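You operate a simulated robot arm through the tools that you are given. There is no shell and no other tool. Be economical: measure what you need, move in short steps, check, and stop when the job is done.

Carry out the task below with a simulated robot arm. There is one attempt and no reset: what you move stays moved.

Task
Level the stand by the red knob and flush both sinks through.
Fine: level it first; leave the black knob alone and park the tap again.

It is judged by the outcome, as a careful person would: the job done as asked, and still so three seconds after it is handed in. It fails if anything else is knocked over, pushed out of place, dropped, spilled or broken.

Robot
A 7-joint arm with a two-finger gripper, hanging from a carriage that runs on a rail from [-0.663, 0.002] to [1.817, -0.006] (x, y) and turns from -6.528 to 5.48 rad about z. Base frame: it is fixed where the carriage stands at the start and does not move with it; the origin is on the floor, on the carriage's upright axis, x ahead of it, y to its left, z up. Readings come in m, rad, newtons and seconds.
With the tool pointing down near the work surface it reaches from about 0.42 to 0.78 m from the robot's upright axis, wherever it stands. Its first joint turns from -2.496 to 2.496 rad. Places, roughly: black knob [1.8, -0.1, 0.9]; blue wrench [1.7, 0, 0.9]; green plug [1.25, -0.25, 1]; level [1.6, -0.1, 0.9]; long steel stand [1.3, -0.4, 0.7]; number one sink [1.5, -0.25, 1]; red knob [0.8, -0.1, 0.9]; spout [1.1, -0.5, 1.1]; tap lever [1.3, -0.3, 1]; white plug [1.25, -0.25, 1]; yellow wrench [1.2, 0, 0.9]. Payload 1.37 kg.
The tool frame sits at the grasp point between the pads (the TCP): z along the fingers, y along the line on which they close. The tips reach 0.016 m beyond it. The gripper opens to 0.092 m. The gripper's body begins 0.074 m behind the TCP.
Orientation is that of the tool frame in the base frame, as [roll, pitch, yaw] about the fixed x, y, z axes, in that order (R = Rz(yaw) Ry(pitch) Rx(roll)). With the fingers straight down and closing along the base's y, the tool's x points along the base's -x, its y along +y and its z along -z.

Tools
- The arm moves only by the tool move_arm. Its arguments are lists of equal length, an entry for each row: "linear": the shift along the base's x, y, z in units of 30 mm (1.0 is 30 mm), a list of three; "angular": the turn, a rotation vector about the base's x, y, z in units of 6 degrees (1.0 is 6 degrees), a list of three; "gripper": the gripper command, from -1 (fully open) to 1 (shut), values between in proportion. In form: {"linear": [[tx, ty, tz], ...], "angular": [[wx, wy, wz], ...], "gripper": [gripper, ...]}. A call has 1 to 8 rows; each row shifts and turns the commanded pose from where the row before left it. A call with a number of a shift or a turn outside -1 to 1 is refused whole. Each row takes 0.2 s and may step no farther than 0.05 m and 0.15 rad from the row before; otherwise, or with a gripper value out of range, the whole call is refused. Where a pose cannot be reached the arm comes as near as it can. A force on the tool above 60 N (or 10 N above the force at the start of the call, whichever is more), or a blocked arm, ends the call early, and 0.2 s more pass. Each finger halts on what it meets, pressing with about 26 N; the grip force reading is that of the motor and also rises with nothing between the fingers. The clock runs only during rows and for 0.2 s after the last one: add rows that do not move to give the fingers time. The reply holds the time, the measured pose of the TCP, the force on the tool along the base axes, the opening and the grip force, in the units named above and with some noise, with the torque about the TCP (base axes, N m) and any sound that the robot's microphone picked up.
- Cameras (640 x 400 px; columns grow to the right, rows downward): "scene" is now at [0.2821, -0.0496, 1.7412]; the picture's right is [-0.63, -0.77, 0.00], its down [-0.56, 0.46, -0.69] and it looks along [0.53, -0.44, -0.72] (base axes); focal length 252 px, centre (320, 200). "wrist" rides on the gripper at [0.071, 0.019, -0.111] in the tool frame; the picture's right is [-0.26, 0.96, 0.00], its down [-0.78, -0.21, -0.59] and it looks along [-0.57, -0.15, 0.81] (tool axes); focal length 280 px, centre (320, 200). There is no depth. A picture from a camera that has moved, and an enlarged one, comes with that camera's place and axes in the base frame and with its lens.
- snapshot(camera): a new picture of that camera. It takes no simulated time.
- raise_lower(by): slides the trunk up (or, below 0, down) by that many m; the arm and the scene camera ride with it, the base frame stays. It gives what a move gives, with no picture.
- drive_base(legs): drives the robot by 1 to 6 legs, each [ahead, left, turn to the left] in m, m and rad, along the robot's own axes; the way and the turn of a leg run together, so that a leg with both is an arc; at most 1.5 m and 3.142 rad a leg. The arm and the cameras ride along, it lands a little off, and it stops where it bumps. It keeps to its track: a leg is cut to what the track allows. It gives what a move gives.
- pan_tilt(pan, tilt): turns the head with the scene camera to pan (to the left, within 2.705 rad either way) and tilt (down, from -0.506 to 1.204), counted from straight ahead of the robot. It gives what a move gives.
- close_up(camera, box): a new picture of the part [left, top, right, bottom] of that camera's present view, enlarged. It takes no simulated time.
- close_job(): hands the job in; it is judged then, once.

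Work in short steps. Places have to be worked out from the pictures, the camera data and where the tool is seen: move nearer, look again, correct. Check each grasp and each placing, and mend what went wrong. You have 120 turns and 98 pictures in all, those below and enlarged ones among them. Open the gripper and draw the arm clear of the work before you hand the job in, unless the task says otherwise; then end with one line.

The tools are called after "Request:" by a JSON object that holds its "api" and its "payload". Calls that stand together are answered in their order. move_arm: Moves the arm, as the interface text tells. Its arguments: {"type":"object","properties":{"linear":{"type":"array","items":{"type":"array","items":{"type":"number"}}},"angular":{"type":"array","items":{"type":"array","items":{"type":"number"}}},"gripper":{"type":"array","items":{"type":"number"}}},"required":["linear","angular","gripper"]} The other tools are called the same way: raise_lower (by) slides the trunk up or down; drive_base (legs) drives the base; pan_tilt (pan, tilt) turns the head that bears the scene camera; snapshot (camera) takes a picture; close_up (camera, box) takes an enlarged picture of a part of a camera's view; close_job () hands the job in.

At the start:

```text
time: 0.0
position: [0.7896, -0.1189, 1.3339]
orientation: [3.141, 0.001, 3.141]
ft_force: [0.0, 0.2, -0.4]
wrist_torque: [-0.02, -0.04, -0.03]
gripper_width: 0.0916
gripper_force: 0.1
trunk travel left (down, up): [-0.385, 0.196]
robot x, y, heading: [-0.0028, 0.0004, -0.002]
head pan, tilt: [-0.686, 0.81]
```

scene: 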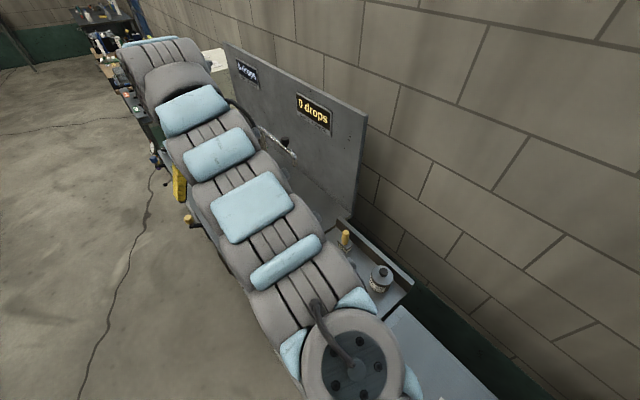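
wrist: 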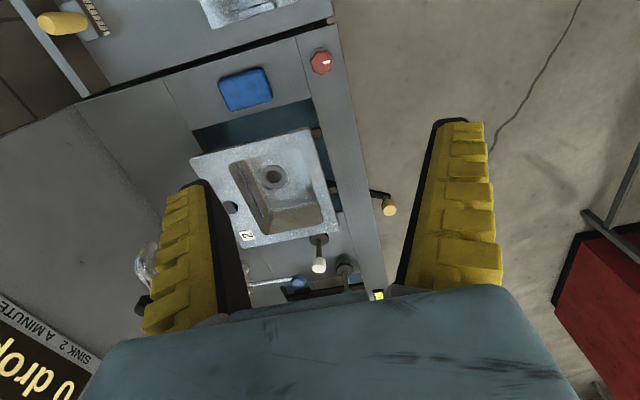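

I'll look closer at what the wrist camera sees near the red knob and sink 2, and pan the head toward the stand.

Request:
{"api": "close_up", "payload": {"camera": "wrist", "box": [130, 20, 420, 310]}}

Request:
{"api": "close_up", "payload": {"camera": "scene", "box": [80, 0, 420, 212]}}

```text
1.38 times, centred on (275, 165) of wrist
camera zoom: at [0.7181, -0.1002, 1.4447], right [0.26, 0.96, 0.0], down [0.78, -0.21, 0.59], along [0.57, -0.15, -0.81], focal length 387 px, centre (382, 248)
```

zoom: 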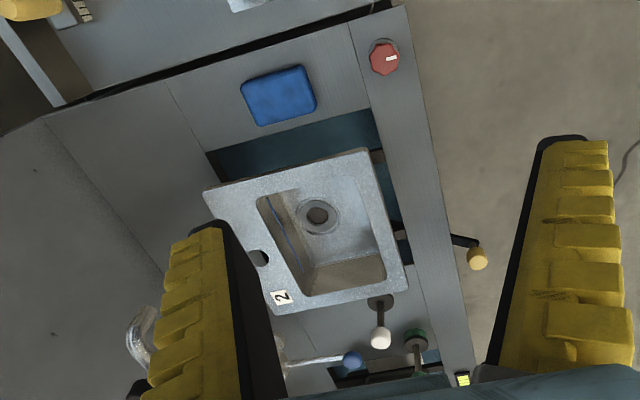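

```text
1.88 times, centred on (250, 106) of scene
camera zoom: at [0.2821, -0.0496, 1.7412], right [-0.63, -0.77, 0.0], down [-0.56, 0.46, -0.69], along [0.53, -0.44, -0.72], focal length 473 px, centre (452, 377)
```

zoom: 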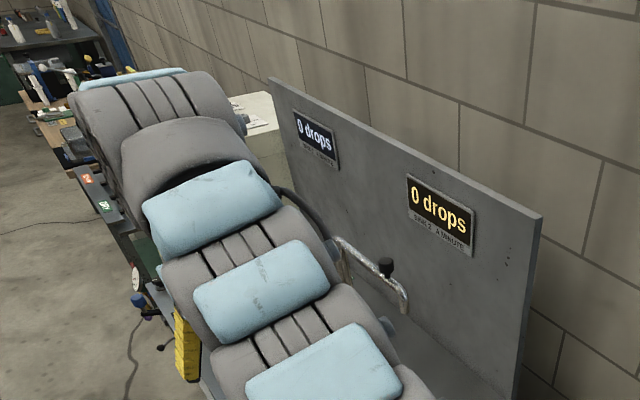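

The wrist view shows red knob, sink 2, white and green plug knobs, and the tap's blue-ended lever. I'll drive ahead 0.45 m at this safe height to see the rest.

Request:
{"api": "drive_base", "payload": {"legs": [[0.4, 0, 0]]}}

Request:
{"api": "snapshot", "payload": {"camera": "wrist"}}

Request:
{"api": "snapshot", "payload": {"camera": "scene"}}

```text
time: 2.5
position: [1.1849, -0.116, 1.3333]
orientation: [-3.141, -0.001, -3.136]
ft_force: [0.2, 0.7, -0.5]
wrist_torque: [-0.01, 0.04, -0.01]
gripper_width: 0.0922
gripper_force: 0.0
trunk travel left (down, up): [-0.385, 0.196]
robot x, y, heading: [0.3953, 0.0027, 0.008]
head pan, tilt: [-0.686, 0.81]
```

```text
93 pictures are left
camera wrist: at [1.1136, -0.0962, 1.4446], right [0.25, 0.97, 0.0], down [0.78, -0.21, 0.59], along [0.57, -0.15, -0.81], focal length 280 px, centre (320, 200)
```

wrist: 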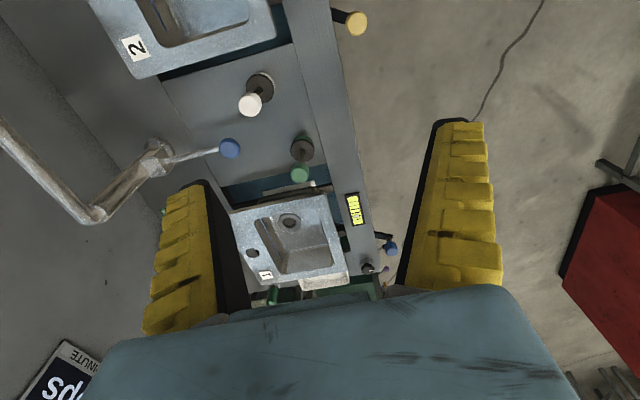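

```text
92 pictures are left
camera scene: at [0.6773, -0.0488, 1.7412], right [-0.63, -0.78, 0.0], down [-0.56, 0.45, -0.69], along [0.54, -0.43, -0.72], focal length 252 px, centre (320, 200)
```

scene: 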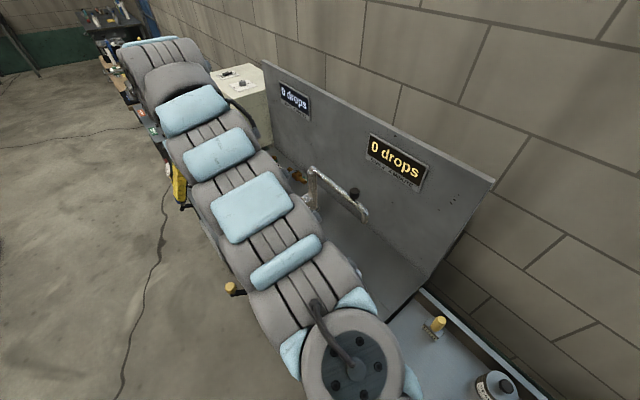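

Next I enlarge the level display, plugs and tap.

Request:
{"api": "close_up", "payload": {"camera": "wrist", "box": [200, 160, 440, 310]}}

Request:
{"api": "close_up", "payload": {"camera": "wrist", "box": [100, 0, 380, 190]}}

```text
2.67 times, centred on (320, 235) of wrist
camera zoom: at [1.1136, -0.0962, 1.4446], right [0.25, 0.97, 0.0], down [0.78, -0.21, 0.59], along [0.57, -0.15, -0.81], focal length 748 px, centre (320, 107)
```

zoom: 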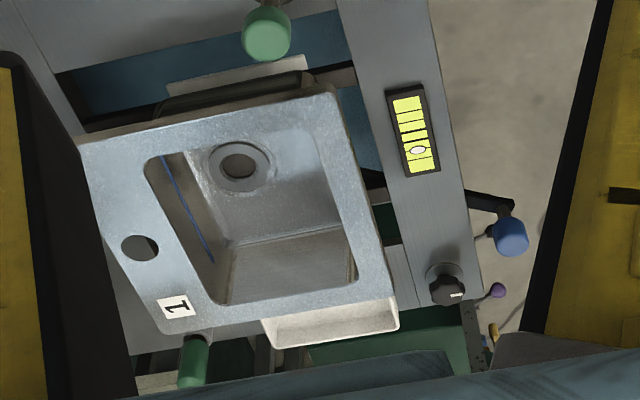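

```text
2.11 times, centred on (240, 95) of wrist
camera zoom: at [1.1136, -0.0962, 1.4446], right [0.25, 0.97, 0.0], down [0.78, -0.21, 0.59], along [0.57, -0.15, -0.81], focal length 590 px, centre (488, 421)
```

zoom: 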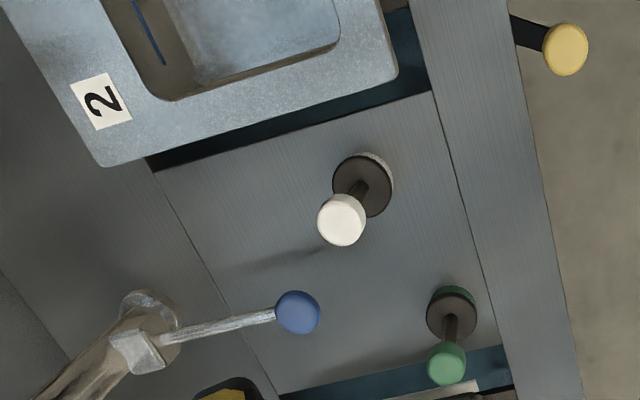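

Bubble sits toward +x, so the red-knob (-x) end is low. Now I read the signs and look for other instructions around.

Request:
{"api": "close_up", "payload": {"camera": "scene", "box": [255, 60, 455, 220]}}

Request:
{"api": "close_up", "payload": {"camera": "scene", "box": [100, 20, 280, 220]}}

```text
2.50 times, centred on (355, 140) of scene
camera zoom: at [0.6773, -0.0488, 1.7412], right [-0.63, -0.78, 0.0], down [-0.56, 0.45, -0.69], along [0.54, -0.43, -0.72], focal length 629 px, centre (232, 350)
```

zoom: 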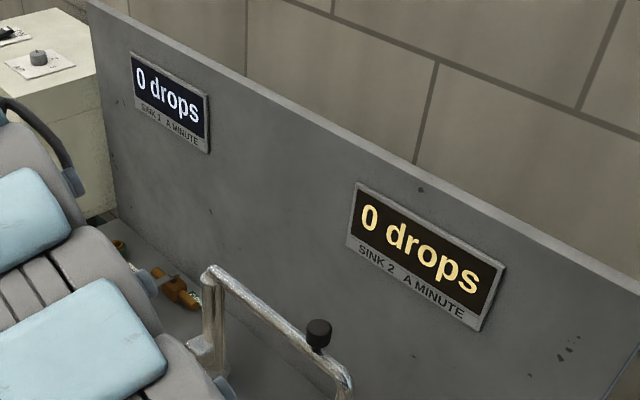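

```text
2.00 times, centred on (190, 120) of scene
camera zoom: at [0.6773, -0.0488, 1.7412], right [-0.63, -0.78, 0.0], down [-0.56, 0.45, -0.69], along [0.54, -0.43, -0.72], focal length 503 px, centre (580, 360)
```

zoom: 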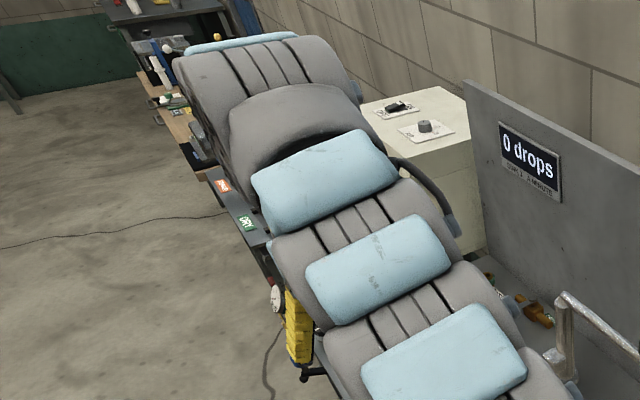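

I drive further to view the +x end and its labels ("DRY" etc.).

Request:
{"api": "drive_base", "payload": {"legs": [[0.5, 0, 0]]}}

Request:
{"api": "snapshot", "payload": {"camera": "wrist"}}

Request:
{"api": "snapshot", "payload": {"camera": "scene"}}

```text
time: 5.5
position: [1.6929, -0.1137, 1.3326]
orientation: [3.14, 0.0, -3.13]
ft_force: [0.2, -1.3, -0.1]
wrist_torque: [0.02, 0.02, 0.04]
gripper_width: 0.0919
gripper_force: 0.1
trunk travel left (down, up): [-0.385, 0.196]
robot x, y, heading: [0.9036, -0.0011, 0.009]
head pan, tilt: [-0.686, 0.81]
```

```text
87 pictures are left
camera wrist: at [1.6224, -0.0949, 1.4446], right [0.25, 0.97, 0.0], down [0.78, -0.2, 0.59], along [0.57, -0.15, -0.81], focal length 280 px, centre (320, 200)
```

wrist: 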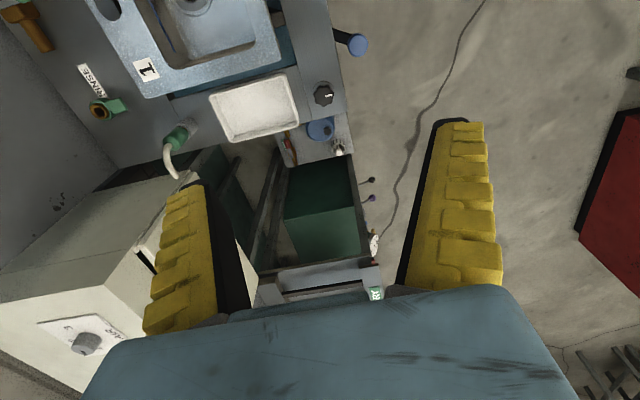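

```text
86 pictures are left
camera scene: at [1.1859, -0.0493, 1.7412], right [-0.62, -0.78, 0.0], down [-0.57, 0.45, -0.69], along [0.54, -0.43, -0.72], focal length 252 px, centre (320, 200)
```

scene: 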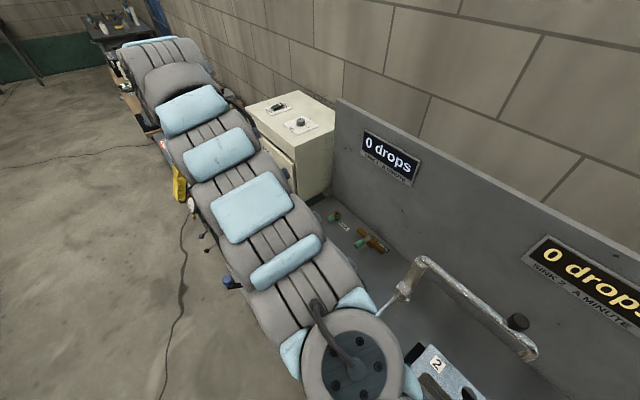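

No further instructions there; other valves are unrelated. I drive back so the red knob is about 0.6 m ahead of the upright axis and look at it.

Request:
{"api": "drive_base", "payload": {"legs": [[-0.68, 0, 0]]}}

Request:
{"api": "move_arm", "payload": {"linear": [[-1, 0, -1], [-1, 0, -1], [-1, 0, -1], [-1, 0, -1], [-1, 0, -1], [-1, 0, -1], [-1, 0, 0], [0, 0, 0]], "angular": [[0, 0, 0], [0, 0, 0], [0, 0, 0], [0, 0, 0], [0, 0, 0], [0, 0, 0], [0, 0, 0], [0, 0, 0]], "gripper": [-1, -1, -1, -1, -1, -1, -1, -1]}}

Request:
{"api": "snapshot", "payload": {"camera": "wrist"}}

```text
time: 9.1
position: [1.0306, -0.1028, 1.3333]
orientation: [-3.141, 0.001, -3.119]
ft_force: [0.7, -0.3, 0.1]
wrist_torque: [0.02, -0.02, 0.01]
gripper_width: 0.0919
gripper_force: 0.0
trunk travel left (down, up): [-0.385, 0.196]
robot x, y, heading: [0.2391, -0.0024, 0.02]
head pan, tilt: [-0.686, 0.81]
```

```text
time: 10.9
position: [0.9557, -0.1025, 1.2578]
orientation: [3.141, 0.001, -3.118]
ft_force: [-0.8, 1.6, 0.1]
wrist_torque: [-0.04, -0.02, -0.01]
gripper_width: 0.092
gripper_force: 0.1
out of reach, approached as far as the arm can: row 3, 4, 5, 6, 7
trunk travel left (down, up): [-0.385, 0.196]
robot x, y, heading: [0.2381, 0.0005, 0.017]
head pan, tilt: [-0.686, 0.81]
```

```text
85 pictures are left
camera wrist: at [0.8841, -0.085, 1.3692], right [0.24, 0.97, 0.0], down [0.78, -0.19, 0.59], along [0.57, -0.14, -0.81], focal length 280 px, centre (320, 200)
```

wrist: 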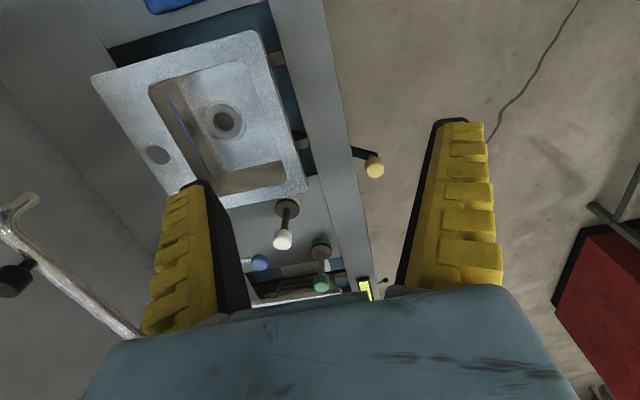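

The arm can't get low from this trunk height, so lower the trunk. I first place the tool over the red knob by driving back, then lower partway and look.

Request:
{"api": "drive_base", "payload": {"legs": [[-0.145, 0, 0]]}}

Request:
{"api": "raise_lower", "payload": {"by": -0.17}}

Request:
{"api": "snapshot", "payload": {"camera": "wrist"}}

Request:
{"api": "snapshot", "payload": {"camera": "scene"}}

```text
time: 12.3
position: [0.8134, -0.1045, 1.2578]
orientation: [-3.141, 0.001, -3.12]
ft_force: [0.8, -0.2, 0.2]
wrist_torque: [0.0, 0.03, 0.01]
gripper_width: 0.0918
gripper_force: 0.0
trunk travel left (down, up): [-0.385, 0.196]
robot x, y, heading: [0.0989, -0.0022, 0.027]
head pan, tilt: [-0.686, 0.81]
```

```text
time: 14.2
position: [0.815, -0.1029, 1.0888]
orientation: [3.142, -0.001, -3.12]
ft_force: [-0.5, 0.8, 1.0]
wrist_torque: [0.03, 0.01, 0.02]
gripper_width: 0.0919
gripper_force: 0.1
trunk travel left (down, up): [-0.215, 0.366]
robot x, y, heading: [0.0988, 0.0002, 0.02]
head pan, tilt: [-0.686, 0.81]
```

```text
84 pictures are left
camera wrist: at [0.7429, -0.0857, 1.1993], right [0.24, 0.97, 0.0], down [0.78, -0.2, 0.59], along [0.57, -0.14, -0.81], focal length 280 px, centre (320, 200)
```

wrist: 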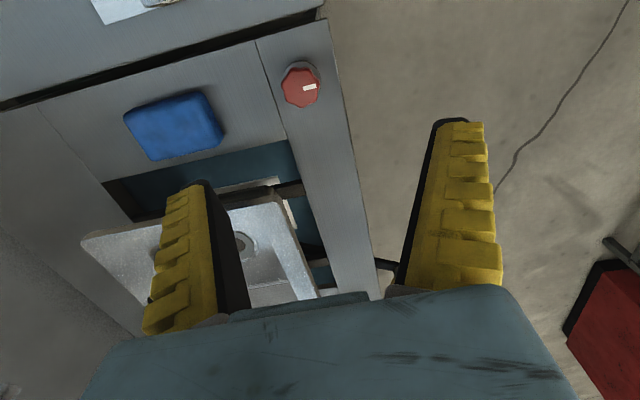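

```text
83 pictures are left
camera scene: at [0.3796, -0.0441, 1.5713], right [-0.62, -0.79, 0.0], down [-0.57, 0.45, -0.69], along [0.54, -0.43, -0.72], focal length 252 px, centre (320, 200)
```

scene: 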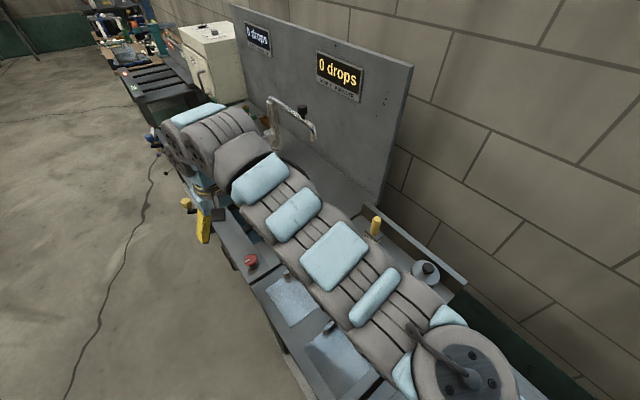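

Red knob triangulates to about [0.807, -0.12, 0.915], ~40 mm wide. To keep the level visible to the scene camera while turning, I'll turn the robot left 0.5 rad so the camera looks past the arm, then bring the tool back.

Request:
{"api": "drive_base", "payload": {"legs": [[0.1, 0, 0.5]]}}

Request:
{"api": "raise_lower", "payload": {"by": -0.1}}

Request:
{"api": "pan_tilt", "payload": {"pan": -0.6, "tilt": 0.5}}

Request:
{"api": "snapshot", "payload": {"camera": "scene"}}

```text
time: 16.0
position: [0.8729, 0.2476, 1.089]
orientation: [3.141, -0.002, -2.626]
ft_force: [0.2, -0.7, -0.6]
wrist_torque: [0.0, 0.01, 0.02]
gripper_width: 0.0919
gripper_force: 0.0
trunk travel left (down, up): [-0.215, 0.366]
robot x, y, heading: [0.1909, 0.0004, 0.518]
head pan, tilt: [-0.686, 0.81]
```

```text
time: 17.3
position: [0.8729, 0.2503, 0.9878]
orientation: [3.141, 0.001, -2.628]
ft_force: [0.5, -1.2, -0.3]
wrist_torque: [0.05, 0.0, 0.0]
gripper_width: 0.0918
gripper_force: 0.0
trunk travel left (down, up): [-0.115, 0.466]
robot x, y, heading: [0.1918, -0.0014, 0.515]
head pan, tilt: [-0.686, 0.81]
```

```text
time: 18.1
position: [0.8732, 0.2492, 0.9882]
orientation: [3.141, 0.0, -2.628]
ft_force: [-0.9, 0.3, 0.3]
wrist_torque: [0.02, -0.02, 0.0]
gripper_width: 0.092
gripper_force: 0.1
trunk travel left (down, up): [-0.115, 0.466]
robot x, y, heading: [0.1924, 0.0001, 0.513]
head pan, tilt: [-0.6, 0.499]
```

```text
82 pictures are left
camera scene: at [0.4741, 0.101, 1.498], right [-0.09, -1.0, 0.0], down [-0.48, 0.04, -0.88], along [0.87, -0.08, -0.48], focal length 252 px, centre (320, 200)
```

scene: 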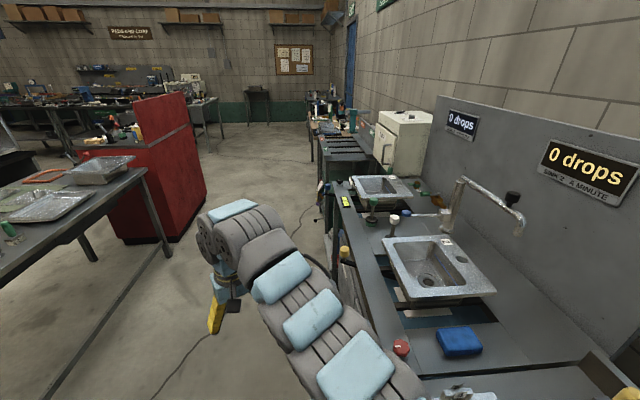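

Good unobstructed view now. I enlarge the stand with level and sinks.

Request:
{"api": "close_up", "payload": {"camera": "scene", "box": [310, 150, 550, 300]}}

Request:
{"api": "close_up", "payload": {"camera": "scene", "box": [310, 165, 390, 215]}}

```text
2.67 times, centred on (430, 225) of scene
camera zoom: at [0.4741, 0.101, 1.498], right [-0.09, -1.0, 0.0], down [-0.48, 0.04, -0.88], along [0.87, -0.08, -0.48], focal length 671 px, centre (27, 133)
```

zoom: 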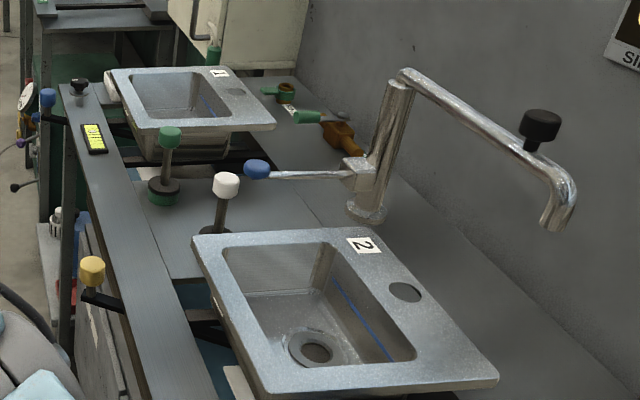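

```text
8.00 times, centred on (350, 190) of scene
camera zoom: at [0.4741, 0.101, 1.498], right [-0.09, -1.0, 0.0], down [-0.48, 0.04, -0.88], along [0.87, -0.08, -0.48], focal length 2012 px, centre (80, 280)
```

zoom: 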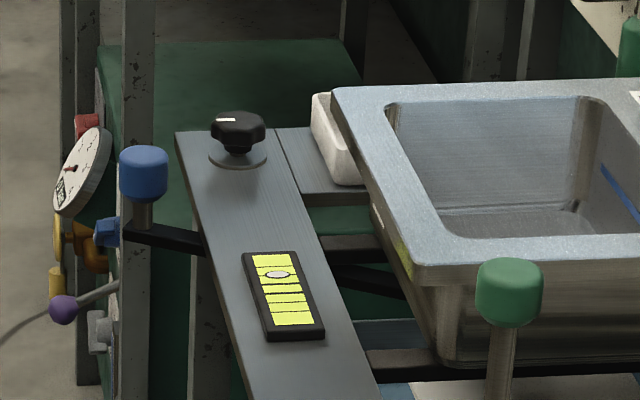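

The bubble is toward the black-knob end: the red end must rise. I now bring the tool over the red knob while raising it a little relative to the trunk.

Request:
{"api": "move_arm", "payload": {"linear": [[-0.2, -1, 1], [-0.2, -1, 1], [-0.2, -1, 0.5], [-0.2, -1, 0], [-0.2, -1, 0], [-0.2, -1, 0], [-0.2, -1, 0], [-0.2, -1, 0]], "angular": [[0, 0, 0], [0, 0, 0], [0, 0, 0], [0, 0, 0], [0, 0, 0], [0, 0, 0], [0, 0, 0], [0, 0, 0]], "gripper": [-1, -1, -1, -1, -1, -1, -1, -1]}}

Request:
{"api": "move_arm", "payload": {"linear": [[-0.2, -1, 0], [-0.2, -1, 0], [-0.2, -1, 0], [0, -1, 0], [0, -0.3, 0]], "angular": [[0, 0, 0], [0, 0, 0], [0, 0, 0], [0, 0, 0], [0, 0, 0]], "gripper": [-1, -1, -1, -1, -1]}}

Request:
{"api": "snapshot", "payload": {"camera": "scene"}}

Request:
{"api": "snapshot", "payload": {"camera": "wrist"}}

```text
time: 19.9
position: [0.8911, 0.0545, 1.0223]
orientation: [3.141, -0.002, -2.63]
ft_force: [-0.3, -0.8, 0.4]
wrist_torque: [0.01, -0.01, 0.0]
gripper_width: 0.0918
gripper_force: 0.0
out of reach, approached as far as the arm can: row 2, 3, 4, 5, 6, 7, 8
trunk travel left (down, up): [-0.115, 0.466]
robot x, y, heading: [0.192, 0.0006, 0.517]
head pan, tilt: [-0.6, 0.499]
```

```text
time: 21.1
position: [0.8819, -0.0739, 1.0222]
orientation: [-3.141, 0.001, -2.627]
ft_force: [-0.1, 0.3, -0.3]
wrist_torque: [0.02, 0.0, 0.0]
gripper_width: 0.0921
gripper_force: 0.1
out of reach, approached as far as the arm can: row 1, 3
trunk travel left (down, up): [-0.115, 0.466]
robot x, y, heading: [0.1893, -0.0024, 0.513]
head pan, tilt: [-0.6, 0.499]
```

```text
79 pictures are left
camera scene: at [0.4741, 0.1009, 1.498], right [-0.09, -1.0, 0.0], down [-0.48, 0.04, -0.88], along [0.87, -0.08, -0.48], focal length 252 px, centre (320, 200)
```

scene: 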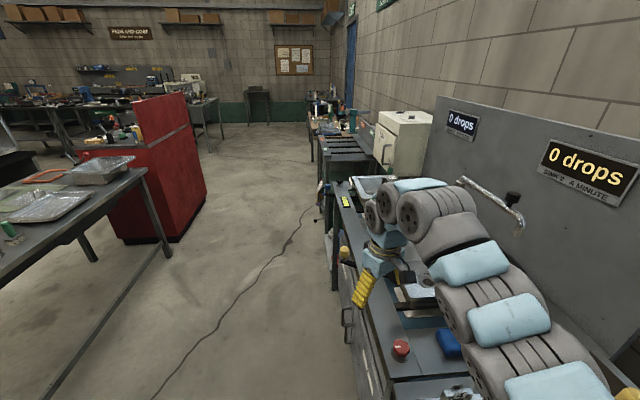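

```text
78 pictures are left
camera wrist: at [0.8104, -0.0914, 1.1336], right [-0.25, 0.97, 0.0], down [0.78, 0.2, 0.59], along [0.57, 0.15, -0.81], focal length 280 px, centre (320, 200)
```

wrist: 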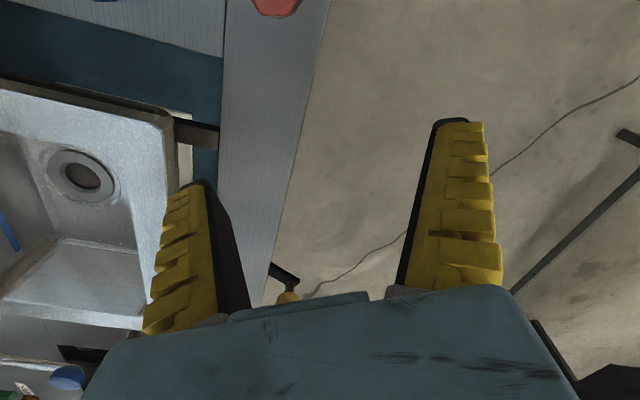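

The arm is folded to its near limit: it needs to hang lower relative to the trunk. I raise the trunk and then reach down.

Request:
{"api": "raise_lower", "payload": {"by": 0.2}}

Request:
{"api": "move_arm", "payload": {"linear": [[0, 0, -1], [0, 0, -1], [0, 0, -1], [0, 0, -1], [0, 0, -1], [0, 0, -1], [0, 0, -0.7]], "angular": [[0, 0, 0], [0, 0, 0], [0, 0, 0], [0, 0, 0], [0, 0, 0], [0, 0, 0], [0, 0, 0]], "gripper": [-1, -1, -1, -1, -1, -1, -1]}}

```text
time: 23.3
position: [0.8828, -0.0731, 1.2214]
orientation: [3.141, 0.0, -2.628]
ft_force: [-0.5, 0.3, 1.1]
wrist_torque: [0.0, 0.0, 0.0]
gripper_width: 0.0921
gripper_force: 0.0
trunk travel left (down, up): [-0.315, 0.266]
robot x, y, heading: [0.1924, -0.0027, 0.517]
head pan, tilt: [-0.6, 0.499]
```

```text
time: 24.9
position: [0.8833, -0.0752, 1.2042]
orientation: [3.14, -0.002, -2.63]
ft_force: [-0.2, -0.3, 0.3]
wrist_torque: [0.03, 0.01, 0.03]
gripper_width: 0.0918
gripper_force: 0.2
out of reach, approached as far as the arm can: row 1, 2, 3, 4, 5, 6, 7
trunk travel left (down, up): [-0.315, 0.266]
robot x, y, heading: [0.1909, -0.0001, 0.515]
head pan, tilt: [-0.6, 0.499]
```

Try going outward first (r≈0.78) then down.

Request:
{"api": "move_arm", "payload": {"linear": [[1, 0, 0], [1, 0, 0], [1, 0, -0.5], [0, 0, -1], [0, 0, -1], [0, 0, -1], [0, 0, -0.5]], "angular": [[0, 0, 0], [0, 0, 0], [0, 0, 0], [0, 0, 0], [0, 0, 0], [0, 0, 0], [0, 0, 0]], "gripper": [-1, -1, -1, -1, -1, -1, -1]}}

Request:
{"api": "snapshot", "payload": {"camera": "scene"}}

```text
time: 26.5
position: [0.9737, -0.0782, 1.0844]
orientation: [3.141, 0.001, -2.627]
ft_force: [-0.4, 0.4, -0.9]
wrist_torque: [0.02, 0.01, 0.01]
gripper_width: 0.0921
gripper_force: 0.0
trunk travel left (down, up): [-0.315, 0.266]
robot x, y, heading: [0.194, 0.0005, 0.519]
head pan, tilt: [-0.6, 0.499]
```

```text
77 pictures are left
camera scene: at [0.4741, 0.101, 1.6981], right [-0.09, -1.0, 0.0], down [-0.48, 0.04, -0.88], along [0.87, -0.08, -0.48], focal length 252 px, centre (320, 200)
```

scene: 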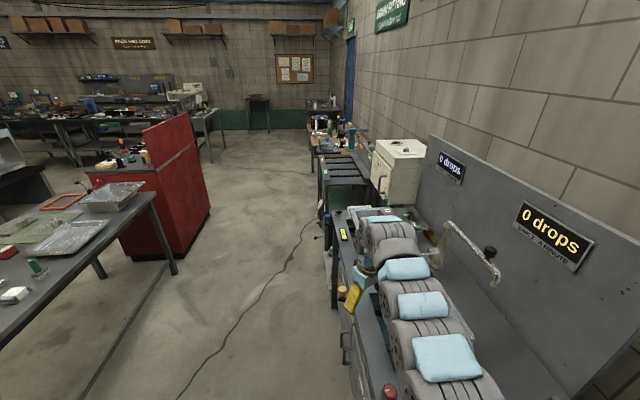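

Works. Now diagonal in and down toward the knob.

Request:
{"api": "move_arm", "payload": {"linear": [[-0.5, 0, -0.8], [-0.5, 0, -0.8], [-0.8, -0.2, -0.4], [-0.8, -0.2, 0], [-0.8, -0.2, 0], [-0.8, -0.2, 0], [-0.8, -0.2, 0], [-0.4, -0.2, 0]], "angular": [[0, 0, 0], [0, 0, 0], [0, 0, 0], [0, 0, 0], [0, 0, 0], [0, 0, 0], [0, 0, 0], [0, 0, 0]], "gripper": [-1, -1, -1, -1, -1, -1, -1, -1]}}

Request:
{"api": "snapshot", "payload": {"camera": "wrist"}}

```text
time: 28.3
position: [0.8714, -0.1217, 0.9957]
orientation: [3.141, -0.002, -2.629]
ft_force: [0.0, 0.3, 0.7]
wrist_torque: [0.01, 0.02, -0.01]
gripper_width: 0.0918
gripper_force: 0.1
out of reach, approached as far as the arm can: row 5, 6, 7, 8
trunk travel left (down, up): [-0.315, 0.266]
robot x, y, heading: [0.1901, 0.002, 0.52]
head pan, tilt: [-0.6, 0.499]
```

```text
76 pictures are left
camera wrist: at [0.7986, -0.1402, 1.1064], right [-0.25, 0.97, 0.0], down [0.78, 0.2, 0.59], along [0.57, 0.15, -0.81], focal length 280 px, centre (320, 200)
```

wrist: 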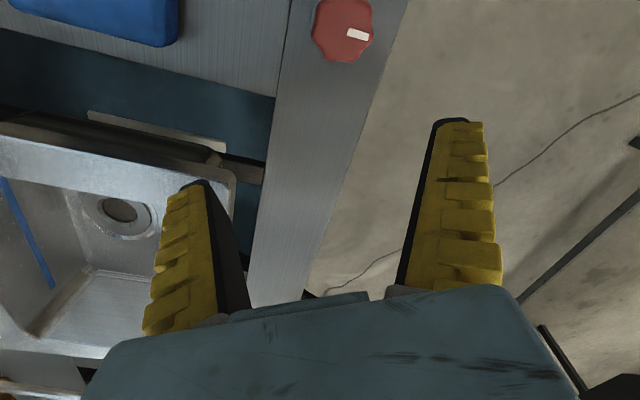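

Again limited at r≈0.69; I'll simply back the carriage ~65 mm to put the tool over the knob.

Request:
{"api": "drive_base", "payload": {"legs": [[-0.0555, 0.032, 0]]}}

Request:
{"api": "snapshot", "payload": {"camera": "wrist"}}

Request:
{"api": "snapshot", "payload": {"camera": "scene"}}

```text
time: 29.3
position: [0.807, -0.1221, 0.9956]
orientation: [-3.142, 0.001, -2.624]
ft_force: [1.1, 0.4, -0.1]
wrist_torque: [0.0, -0.01, -0.03]
gripper_width: 0.0919
gripper_force: 0.2
trunk travel left (down, up): [-0.315, 0.266]
robot x, y, heading: [0.1248, 0.0033, 0.517]
head pan, tilt: [-0.6, 0.499]
```

```text
75 pictures are left
camera wrist: at [0.7357, -0.1389, 1.1066], right [-0.25, 0.97, 0.0], down [0.78, 0.2, 0.59], along [0.57, 0.15, -0.81], focal length 280 px, centre (320, 200)
```

wrist: 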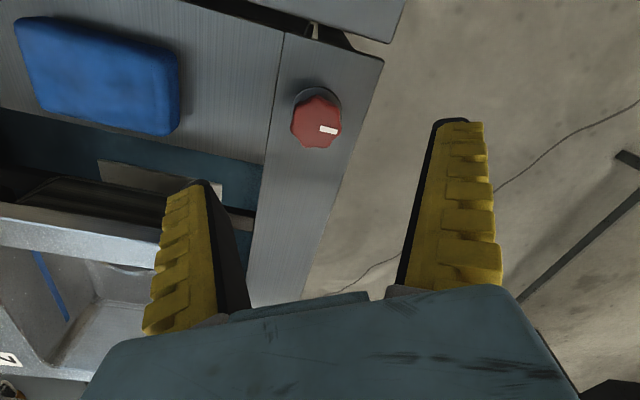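

```text
74 pictures are left
camera scene: at [0.4106, 0.1017, 1.698], right [-0.08, -1.0, 0.0], down [-0.48, 0.04, -0.88], along [0.87, -0.07, -0.48], focal length 252 px, centre (320, 200)
```

scene: 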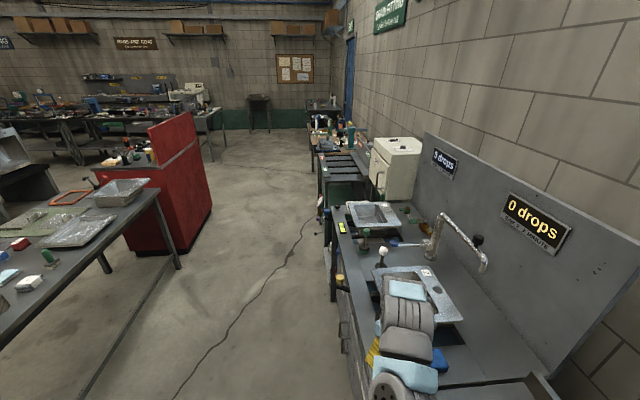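

Knob centre ≈[0.808,-0.121,0.905]; the tool is above it. Descend to about z 0.91.

Request:
{"api": "move_arm", "payload": {"linear": [[0, 0, -1], [0, 0, -1], [0, 0, -0.8], [0, 0, 0]], "angular": [[0, 0, 0], [0, 0, 0], [0, 0, 0], [0, 0, 0]], "gripper": [-1, -1, -1, -1]}}

Request:
{"api": "close_up", "payload": {"camera": "wrist", "box": [160, 60, 480, 260]}}

Request:
{"api": "close_up", "payload": {"camera": "scene", "box": [321, 215, 361, 240]}}

```text
time: 30.3
position: [0.807, -0.1209, 0.9117]
orientation: [3.14, 0.0, -2.625]
ft_force: [0.0, 0.3, 0.3]
wrist_torque: [0.01, 0.02, -0.03]
gripper_width: 0.0919
gripper_force: 0.0
trunk travel left (down, up): [-0.315, 0.266]
robot x, y, heading: [0.1284, -0.0005, 0.519]
head pan, tilt: [-0.6, 0.499]
```

```text
2.00 times, centred on (320, 160) of wrist
camera zoom: at [0.735, -0.1389, 1.0229], right [-0.25, 0.97, 0.0], down [0.78, 0.2, 0.59], along [0.57, 0.15, -0.81], focal length 561 px, centre (320, 280)
```

zoom: 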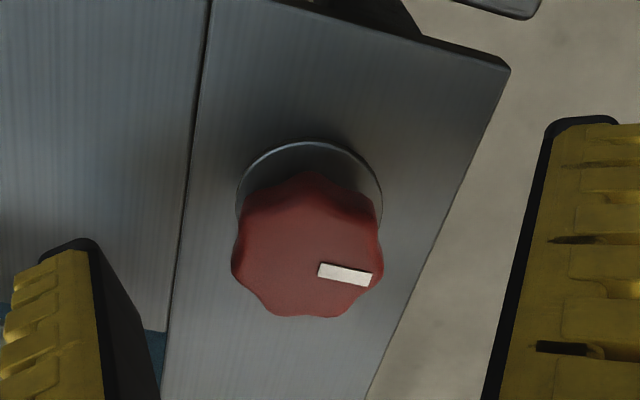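

```text
16.00 times, centred on (341, 228) of scene
camera zoom: at [0.4106, 0.1017, 1.6981], right [-0.08, -1.0, 0.0], down [-0.48, 0.04, -0.88], along [0.87, -0.07, -0.48], focal length 4024 px, centre (-16, -240)
```

zoom: 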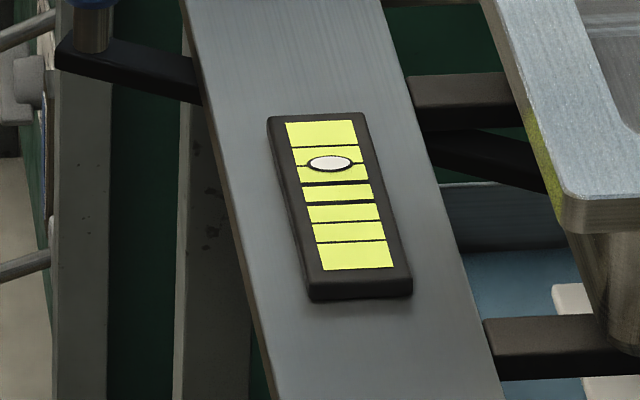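

Knob top is around z≈0.905, so I go down 15 mm more and close on it.

Request:
{"api": "move_arm", "payload": {"linear": [[0, -0.03, -0.5], [0, 0, 0], [0, 0, 0], [0, 0, 0], [0, 0, 0]], "angular": [[0, 0, 0], [0, 0, 0], [0, 0, 0], [0, 0, 0], [0, 0, 0]], "gripper": [-1, -1, 0.4, 1, 1]}}

Request:
{"api": "close_up", "payload": {"camera": "wrist", "box": [160, 60, 480, 260]}}

```text
time: 31.5
position: [0.8076, -0.1252, 0.8979]
orientation: [-3.141, 0.0, -2.627]
ft_force: [5.9, -6.2, -0.3]
wrist_torque: [-0.1, -0.09, -0.03]
gripper_width: 0.0321
gripper_force: 28.0
trunk travel left (down, up): [-0.315, 0.266]
robot x, y, heading: [0.1248, -0.0015, 0.513]
head pan, tilt: [-0.6, 0.499]
```

```text
2.00 times, centred on (320, 160) of wrist
camera zoom: at [0.7364, -0.1427, 1.0084], right [-0.25, 0.97, 0.0], down [0.78, 0.2, 0.59], along [0.57, 0.14, -0.81], focal length 561 px, centre (320, 280)
```

zoom: 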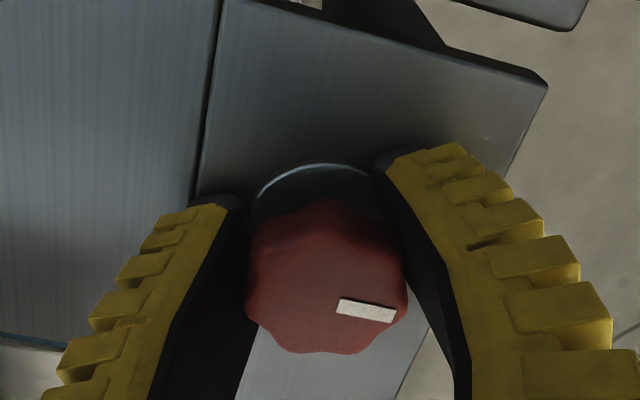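

Held at 32 mm. I shift slightly to ease the side load, then turn +18° about z as a test and watch the level.

Request:
{"api": "move_arm", "payload": {"linear": [[0.07, -0.13, 0], [0, 0, 0], [0, 0, 0], [0, 0, 0], [0, 0, 0]], "angular": [[0, 0, 0], [0, 0, 1], [0, 0, 1], [0, 0, 1], [0, 0, 0]], "gripper": [1, 1, 1, 1, 1]}}

Request:
{"api": "close_up", "payload": {"camera": "scene", "box": [321, 215, 361, 240]}}

```text
time: 32.7
position: [0.8108, -0.1238, 0.896]
orientation: [3.141, 0.001, -2.307]
ft_force: [3.9, 7.9, 10.1]
wrist_torque: [0.1, -0.1, 0.23]
gripper_width: 0.0302
gripper_force: 28.1
trunk travel left (down, up): [-0.315, 0.266]
robot x, y, heading: [0.1301, 0.0009, 0.514]
head pan, tilt: [-0.6, 0.499]
```

```text
16.00 times, centred on (341, 228) of scene
camera zoom: at [0.4115, 0.1023, 1.6984], right [-0.08, -1.0, 0.0], down [-0.48, 0.04, -0.88], along [0.88, -0.07, -0.48], focal length 4024 px, centre (-16, -240)
```

zoom: 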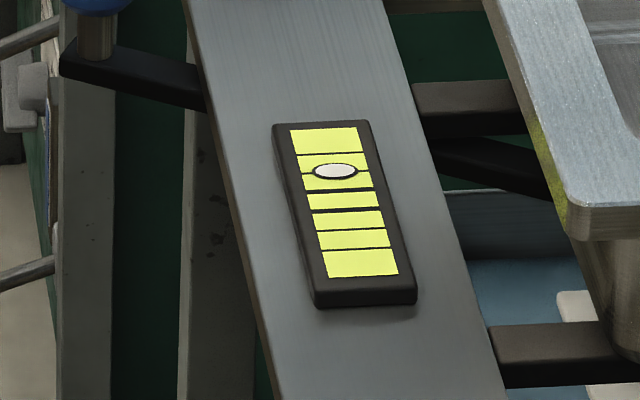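

Little change so far. I check whether the knob actually turned with the fingers.

Request:
{"api": "close_up", "payload": {"camera": "wrist", "box": [160, 60, 480, 260]}}

```text
2.00 times, centred on (320, 160) of wrist
camera zoom: at [0.7489, -0.1625, 1.0077], right [-0.54, 0.84, 0.0], down [0.68, 0.43, 0.59], along [0.5, 0.32, -0.81], focal length 561 px, centre (320, 280)
```

zoom: 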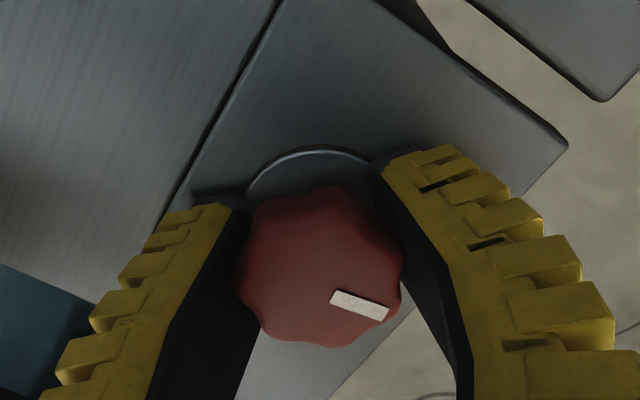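

The knob turns with the gripper. Continue 42° the same way.

Request:
{"api": "move_arm", "payload": {"linear": [[0, 0, 0], [0, 0, 0], [0, 0, 0], [0, 0, 0], [0, 0, 0], [0, 0, 0], [0, 0, 0], [0, 0, 0]], "angular": [[0, 0, 1], [0, 0, 1], [0, 0, 1], [0, 0, 1], [0, 0, 1], [0, 0, 1], [0, 0, 1], [0, 0, 0]], "gripper": [1, 1, 1, 1, 1, 1, 1, 1]}}

Request:
{"api": "close_up", "payload": {"camera": "scene", "box": [321, 215, 361, 240]}}

```text
time: 34.5
position: [0.8116, -0.1236, 0.8974]
orientation: [-3.141, 0.0, -1.574]
ft_force: [8.8, 7.4, 2.6]
wrist_torque: [-0.05, -0.03, -0.01]
gripper_width: 0.0319
gripper_force: 28.0
trunk travel left (down, up): [-0.315, 0.266]
robot x, y, heading: [0.1278, 0.0008, 0.519]
head pan, tilt: [-0.6, 0.499]
```

```text
16.00 times, centred on (341, 228) of scene
camera zoom: at [0.4115, 0.1023, 1.6985], right [-0.08, -1.0, 0.0], down [-0.48, 0.04, -0.88], along [0.88, -0.07, -0.48], focal length 4024 px, centre (-16, -240)
```

zoom: 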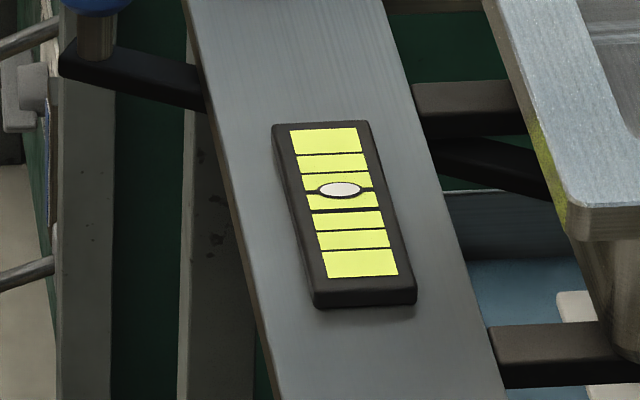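

Bubble moved two-thirds of the way; centre is between the two thick lines. About 22° more.

Request:
{"api": "move_arm", "payload": {"linear": [[0, 0, 0], [0, 0, 0], [0, 0, 0], [0, 0, 0], [0, 0, 0]], "angular": [[0, 0, 1], [0, 0, 1], [0, 0, 1], [0, 0, 0.6], [0, 0, 0]], "gripper": [1, 1, 1, 1, 1]}}

Request:
{"api": "close_up", "payload": {"camera": "scene", "box": [321, 215, 361, 240]}}

```text
time: 35.7
position: [0.8114, -0.1225, 0.8984]
orientation: [-3.14, 0.0, -1.2]
ft_force: [6.1, 10.0, 8.3]
wrist_torque: [-0.11, -0.09, 0.09]
gripper_width: 0.0321
gripper_force: 27.6
trunk travel left (down, up): [-0.315, 0.266]
robot x, y, heading: [0.128, 0.0031, 0.512]
head pan, tilt: [-0.6, 0.499]
```

```text
16.00 times, centred on (341, 228) of scene
camera zoom: at [0.4114, 0.1024, 1.6987], right [-0.08, -1.0, 0.0], down [-0.48, 0.04, -0.88], along [0.88, -0.07, -0.48], focal length 4024 px, centre (-16, -240)
```

zoom: 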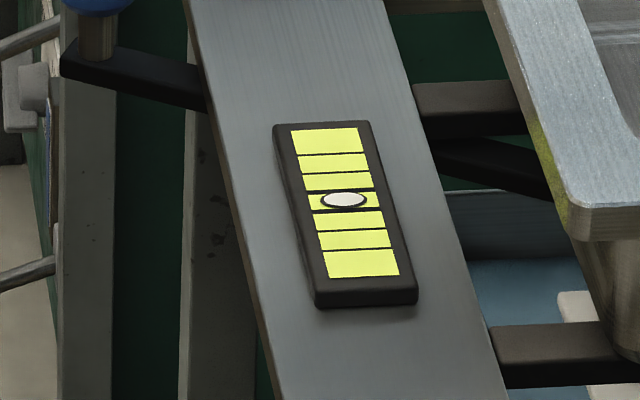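

Practically centred. I release the knob and rise, then re-check the level.

Request:
{"api": "move_arm", "payload": {"linear": [[0, 0, 0], [0, 0, 0], [0, 0, 0], [0, 0, 0.5], [0, 0, 1], [0, 0, 1]], "angular": [[0, 0, 0.3], [0, 0, 0], [0, 0, 0], [0, 0, 0], [0, 0, 0], [0, 0, 0]], "gripper": [1, -1, -1, -1, -1, -1]}}

Request:
{"api": "close_up", "payload": {"camera": "scene", "box": [321, 215, 361, 240]}}

Request:
{"api": "close_up", "payload": {"camera": "wrist", "box": [160, 60, 480, 260]}}

```text
time: 37.1
position: [0.8085, -0.1252, 0.9732]
orientation: [3.14, -0.002, -1.169]
ft_force: [0.4, -0.1, 0.2]
wrist_torque: [0.0, -0.02, 0.01]
gripper_width: 0.0921
gripper_force: 0.0
trunk travel left (down, up): [-0.315, 0.266]
robot x, y, heading: [0.1269, 0.0014, 0.516]
head pan, tilt: [-0.6, 0.499]
```

```text
16.00 times, centred on (341, 228) of scene
camera zoom: at [0.4107, 0.1019, 1.6981], right [-0.08, -1.0, 0.0], down [-0.48, 0.04, -0.88], along [0.87, -0.07, -0.48], focal length 4024 px, centre (-16, -240)
```

zoom: 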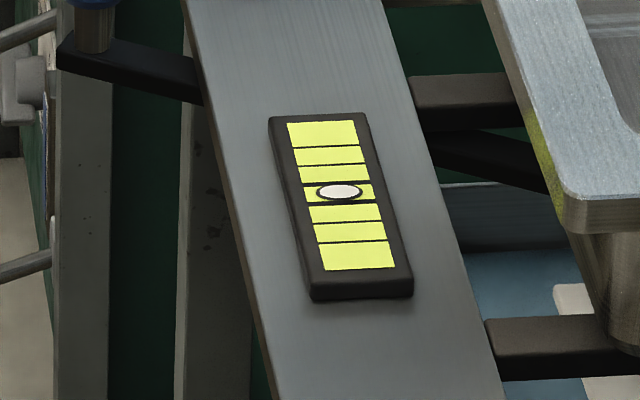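

```text
2.00 times, centred on (320, 160) of wrist
camera zoom: at [0.8175, -0.1975, 1.0839], right [-0.99, -0.14, 0.0], down [-0.11, 0.8, 0.59], along [-0.08, 0.58, -0.81], focal length 561 px, centre (320, 280)
```

zoom: 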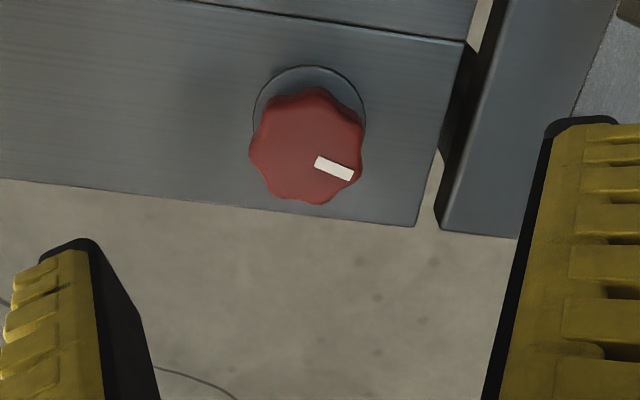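

Level is centred. Next the tap: raise the trunk so the tool clears everything, and look closely at the spout and lever.

Request:
{"api": "raise_lower", "payload": {"by": 0.26}}

Request:
{"api": "pan_tilt", "payload": {"pan": -0.9, "tilt": 0.6}}

Request:
{"api": "snapshot", "payload": {"camera": "scene"}}

```text
time: 39.8
position: [0.8072, -0.1249, 1.2321]
orientation: [-3.141, 0.0, -1.169]
ft_force: [-0.7, 0.5, -0.5]
wrist_torque: [0.01, -0.04, -0.01]
gripper_width: 0.0919
gripper_force: 0.0
trunk travel left (down, up): [-0.575, 0.006]
robot x, y, heading: [0.1322, 0.0013, 0.518]
head pan, tilt: [-0.6, 0.499]
```

```text
time: 40.6
position: [0.8072, -0.1259, 1.2323]
orientation: [3.141, 0.002, -1.169]
ft_force: [-0.2, 0.3, 0.5]
wrist_torque: [0.01, 0.04, -0.05]
gripper_width: 0.0921
gripper_force: 0.1
trunk travel left (down, up): [-0.575, 0.006]
robot x, y, heading: [0.1272, -0.0003, 0.513]
head pan, tilt: [-0.901, 0.6]
```

```text
64 pictures are left
camera scene: at [0.4019, 0.0762, 1.949], right [-0.37, -0.93, 0.0], down [-0.52, 0.21, -0.83], along [0.77, -0.31, -0.56], focal length 252 px, centre (320, 200)
```

scene: 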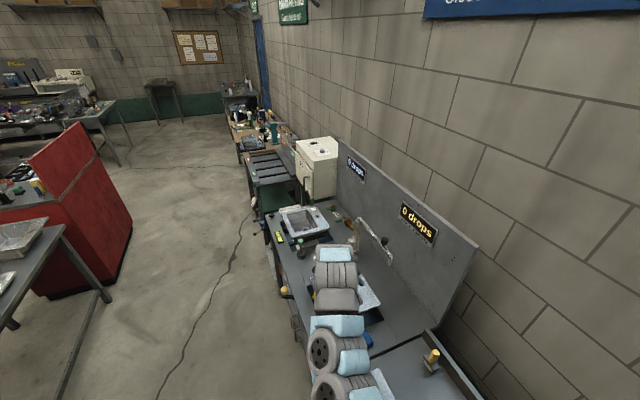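

Request:
{"api": "close_up", "payload": {"camera": "scene", "box": [280, 190, 440, 290]}}

```text
4.00 times, centred on (360, 240) of scene
camera zoom: at [0.4019, 0.0762, 1.949], right [-0.37, -0.93, 0.0], down [-0.52, 0.21, -0.83], along [0.77, -0.31, -0.56], focal length 1006 px, centre (160, 40)
```

zoom: 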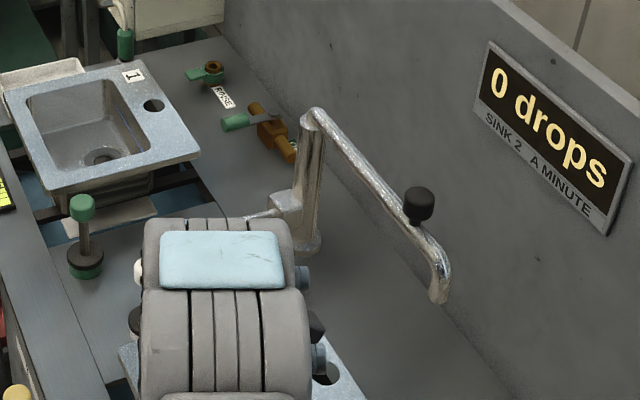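

Triangulation: post ≈[1.322,-0.52], spout tip ≈[1.027,-0.54,1.045], spout's handle knob ≈[1.10,-0.545,1.127], lever ball ≈[1.291,-0.318,0.97]. I drive to x≈0.58 with the tool well above everything.

Request:
{"api": "drive_base", "payload": {"legs": [[0.394, -0.223, 0]]}}

Request:
{"api": "move_arm", "payload": {"linear": [[0, -1, 0], [0, -1, 0], [0, -1, 0], [0, -1, 0], [0, -1, 0], [0, -1, 0], [0, -1, 0], [0, -1, 0]], "angular": [[0, 0, -1], [0, 0, -1], [0, 0, -1], [0, 0, -1], [0, 0, -1], [0, 0, -1], [0, 0, -1], [0, 0, -1]], "gripper": [-1, -1, -1, -1, -1, -1, -1, -1]}}

```text
time: 43.3
position: [1.2609, -0.1206, 1.2315]
orientation: [3.14, -0.001, -1.163]
ft_force: [0.7, -0.1, 0.0]
wrist_torque: [0.02, 0.0, -0.01]
gripper_width: 0.0921
gripper_force: 0.1
trunk travel left (down, up): [-0.575, 0.006]
robot x, y, heading: [0.5801, -0.0051, 0.523]
head pan, tilt: [-0.901, 0.6]
```

```text
time: 45.1
position: [1.2602, -0.3599, 1.2301]
orientation: [3.14, 0.001, -2.003]
ft_force: [-0.1, 0.8, -0.7]
wrist_torque: [-0.08, 0.0, -0.01]
gripper_width: 0.0917
gripper_force: 0.1
trunk travel left (down, up): [-0.575, 0.006]
robot x, y, heading: [0.5806, 0.0005, 0.528]
head pan, tilt: [-0.901, 0.6]
```

Now toward the spout's handle, still at z 1.23, finishing the yaw turn.

Request:
{"api": "move_arm", "payload": {"linear": [[-0.6, -0.8, 0], [-0.6, -0.8, 0], [-0.6, -0.8, 0], [-0.6, -0.8, 0], [-0.7, -0.8, 0], [-0.7, -0.8, 0], [-0.7, -0.8, 0], [-0.7, -0.5, 0]], "angular": [[0, 0, -1], [0, 0, -1], [0, 0, -1], [0, 0, -1], [0, 0, -1], [0, 0, -1], [0, 0, -1], [0, 0, -1]], "gripper": [-1, -1, -1, -1, -1, -1, -1, -1]}}

Request:
{"api": "snapshot", "payload": {"camera": "wrist"}}

Request:
{"api": "snapshot", "payload": {"camera": "scene"}}

```text
time: 46.9
position: [1.0912, -0.5322, 1.2305]
orientation: [3.137, -0.002, -2.838]
ft_force: [-0.3, -0.1, 0.5]
wrist_torque: [-0.03, 0.02, 0.01]
gripper_width: 0.092
gripper_force: 0.0
out of reach, approached as far as the arm can: row 5, 6, 7
trunk travel left (down, up): [-0.575, 0.006]
robot x, y, heading: [0.5812, -0.0053, 0.525]
head pan, tilt: [-0.901, 0.6]
```

```text
62 pictures are left
camera wrist: at [1.018, -0.5344, 1.3424], right [-0.04, 1.0, 0.0], down [0.81, 0.03, 0.59], along [0.59, 0.02, -0.81], focal length 280 px, centre (320, 200)
```

wrist: 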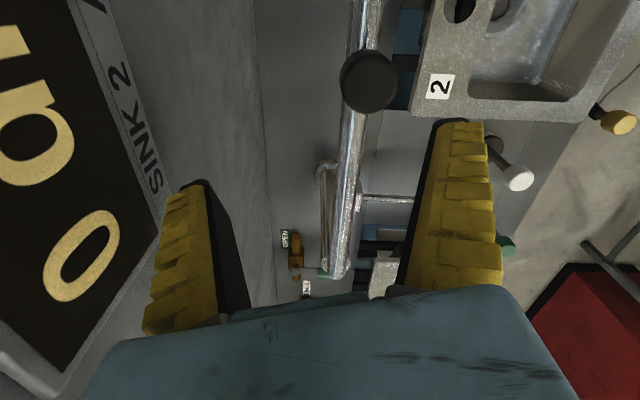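

```text
61 pictures are left
camera scene: at [0.8527, 0.0767, 1.9489], right [-0.37, -0.93, 0.0], down [-0.53, 0.21, -0.82], along [0.77, -0.3, -0.57], focal length 252 px, centre (320, 200)
```

scene: 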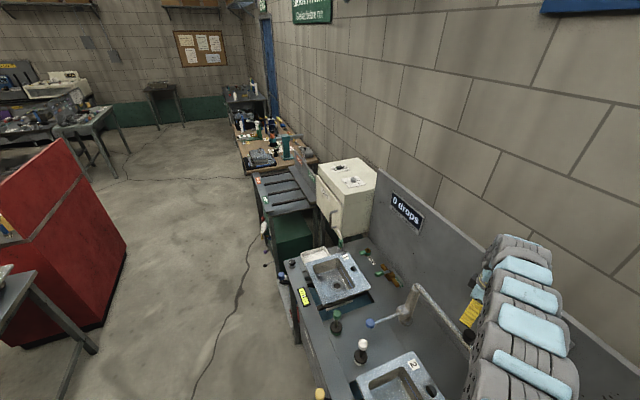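

Refined: spout handle ≈[1.063,-0.50,1.145], post ≈[1.286,-0.49]. Move down onto the handle with fingers either side in y.

Request:
{"api": "move_arm", "payload": {"linear": [[0, 0.5, -0.4], [-0.3, 0.5, -0.4], [-0.3, 0, -0.5], [-0.3, 0, -0.5], [0, 0, 0]], "angular": [[0, 0, -1], [0, 0, -1], [0, 0, -0.8], [0, 0, 0], [0, 0, 0]], "gripper": [-1, -1, -1, -1, -1]}}

Request:
{"api": "snapshot", "payload": {"camera": "wrist"}}

```text
time: 48.1
position: [1.0679, -0.5016, 1.1808]
orientation: [3.14, 0.0, -3.132]
ft_force: [-0.4, -0.2, -0.3]
wrist_torque: [0.01, 0.01, 0.02]
gripper_width: 0.092
gripper_force: 0.0
trunk travel left (down, up): [-0.575, 0.006]
robot x, y, heading: [0.5788, -0.0025, 0.521]
head pan, tilt: [-0.901, 0.6]
```

```text
60 pictures are left
camera wrist: at [0.9955, -0.4825, 1.2917], right [0.25, 0.97, 0.0], down [0.78, -0.2, 0.59], along [0.57, -0.15, -0.81], focal length 280 px, centre (320, 200)
```

wrist: 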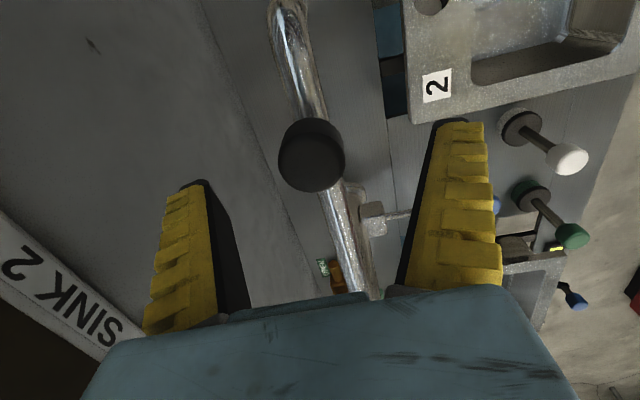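

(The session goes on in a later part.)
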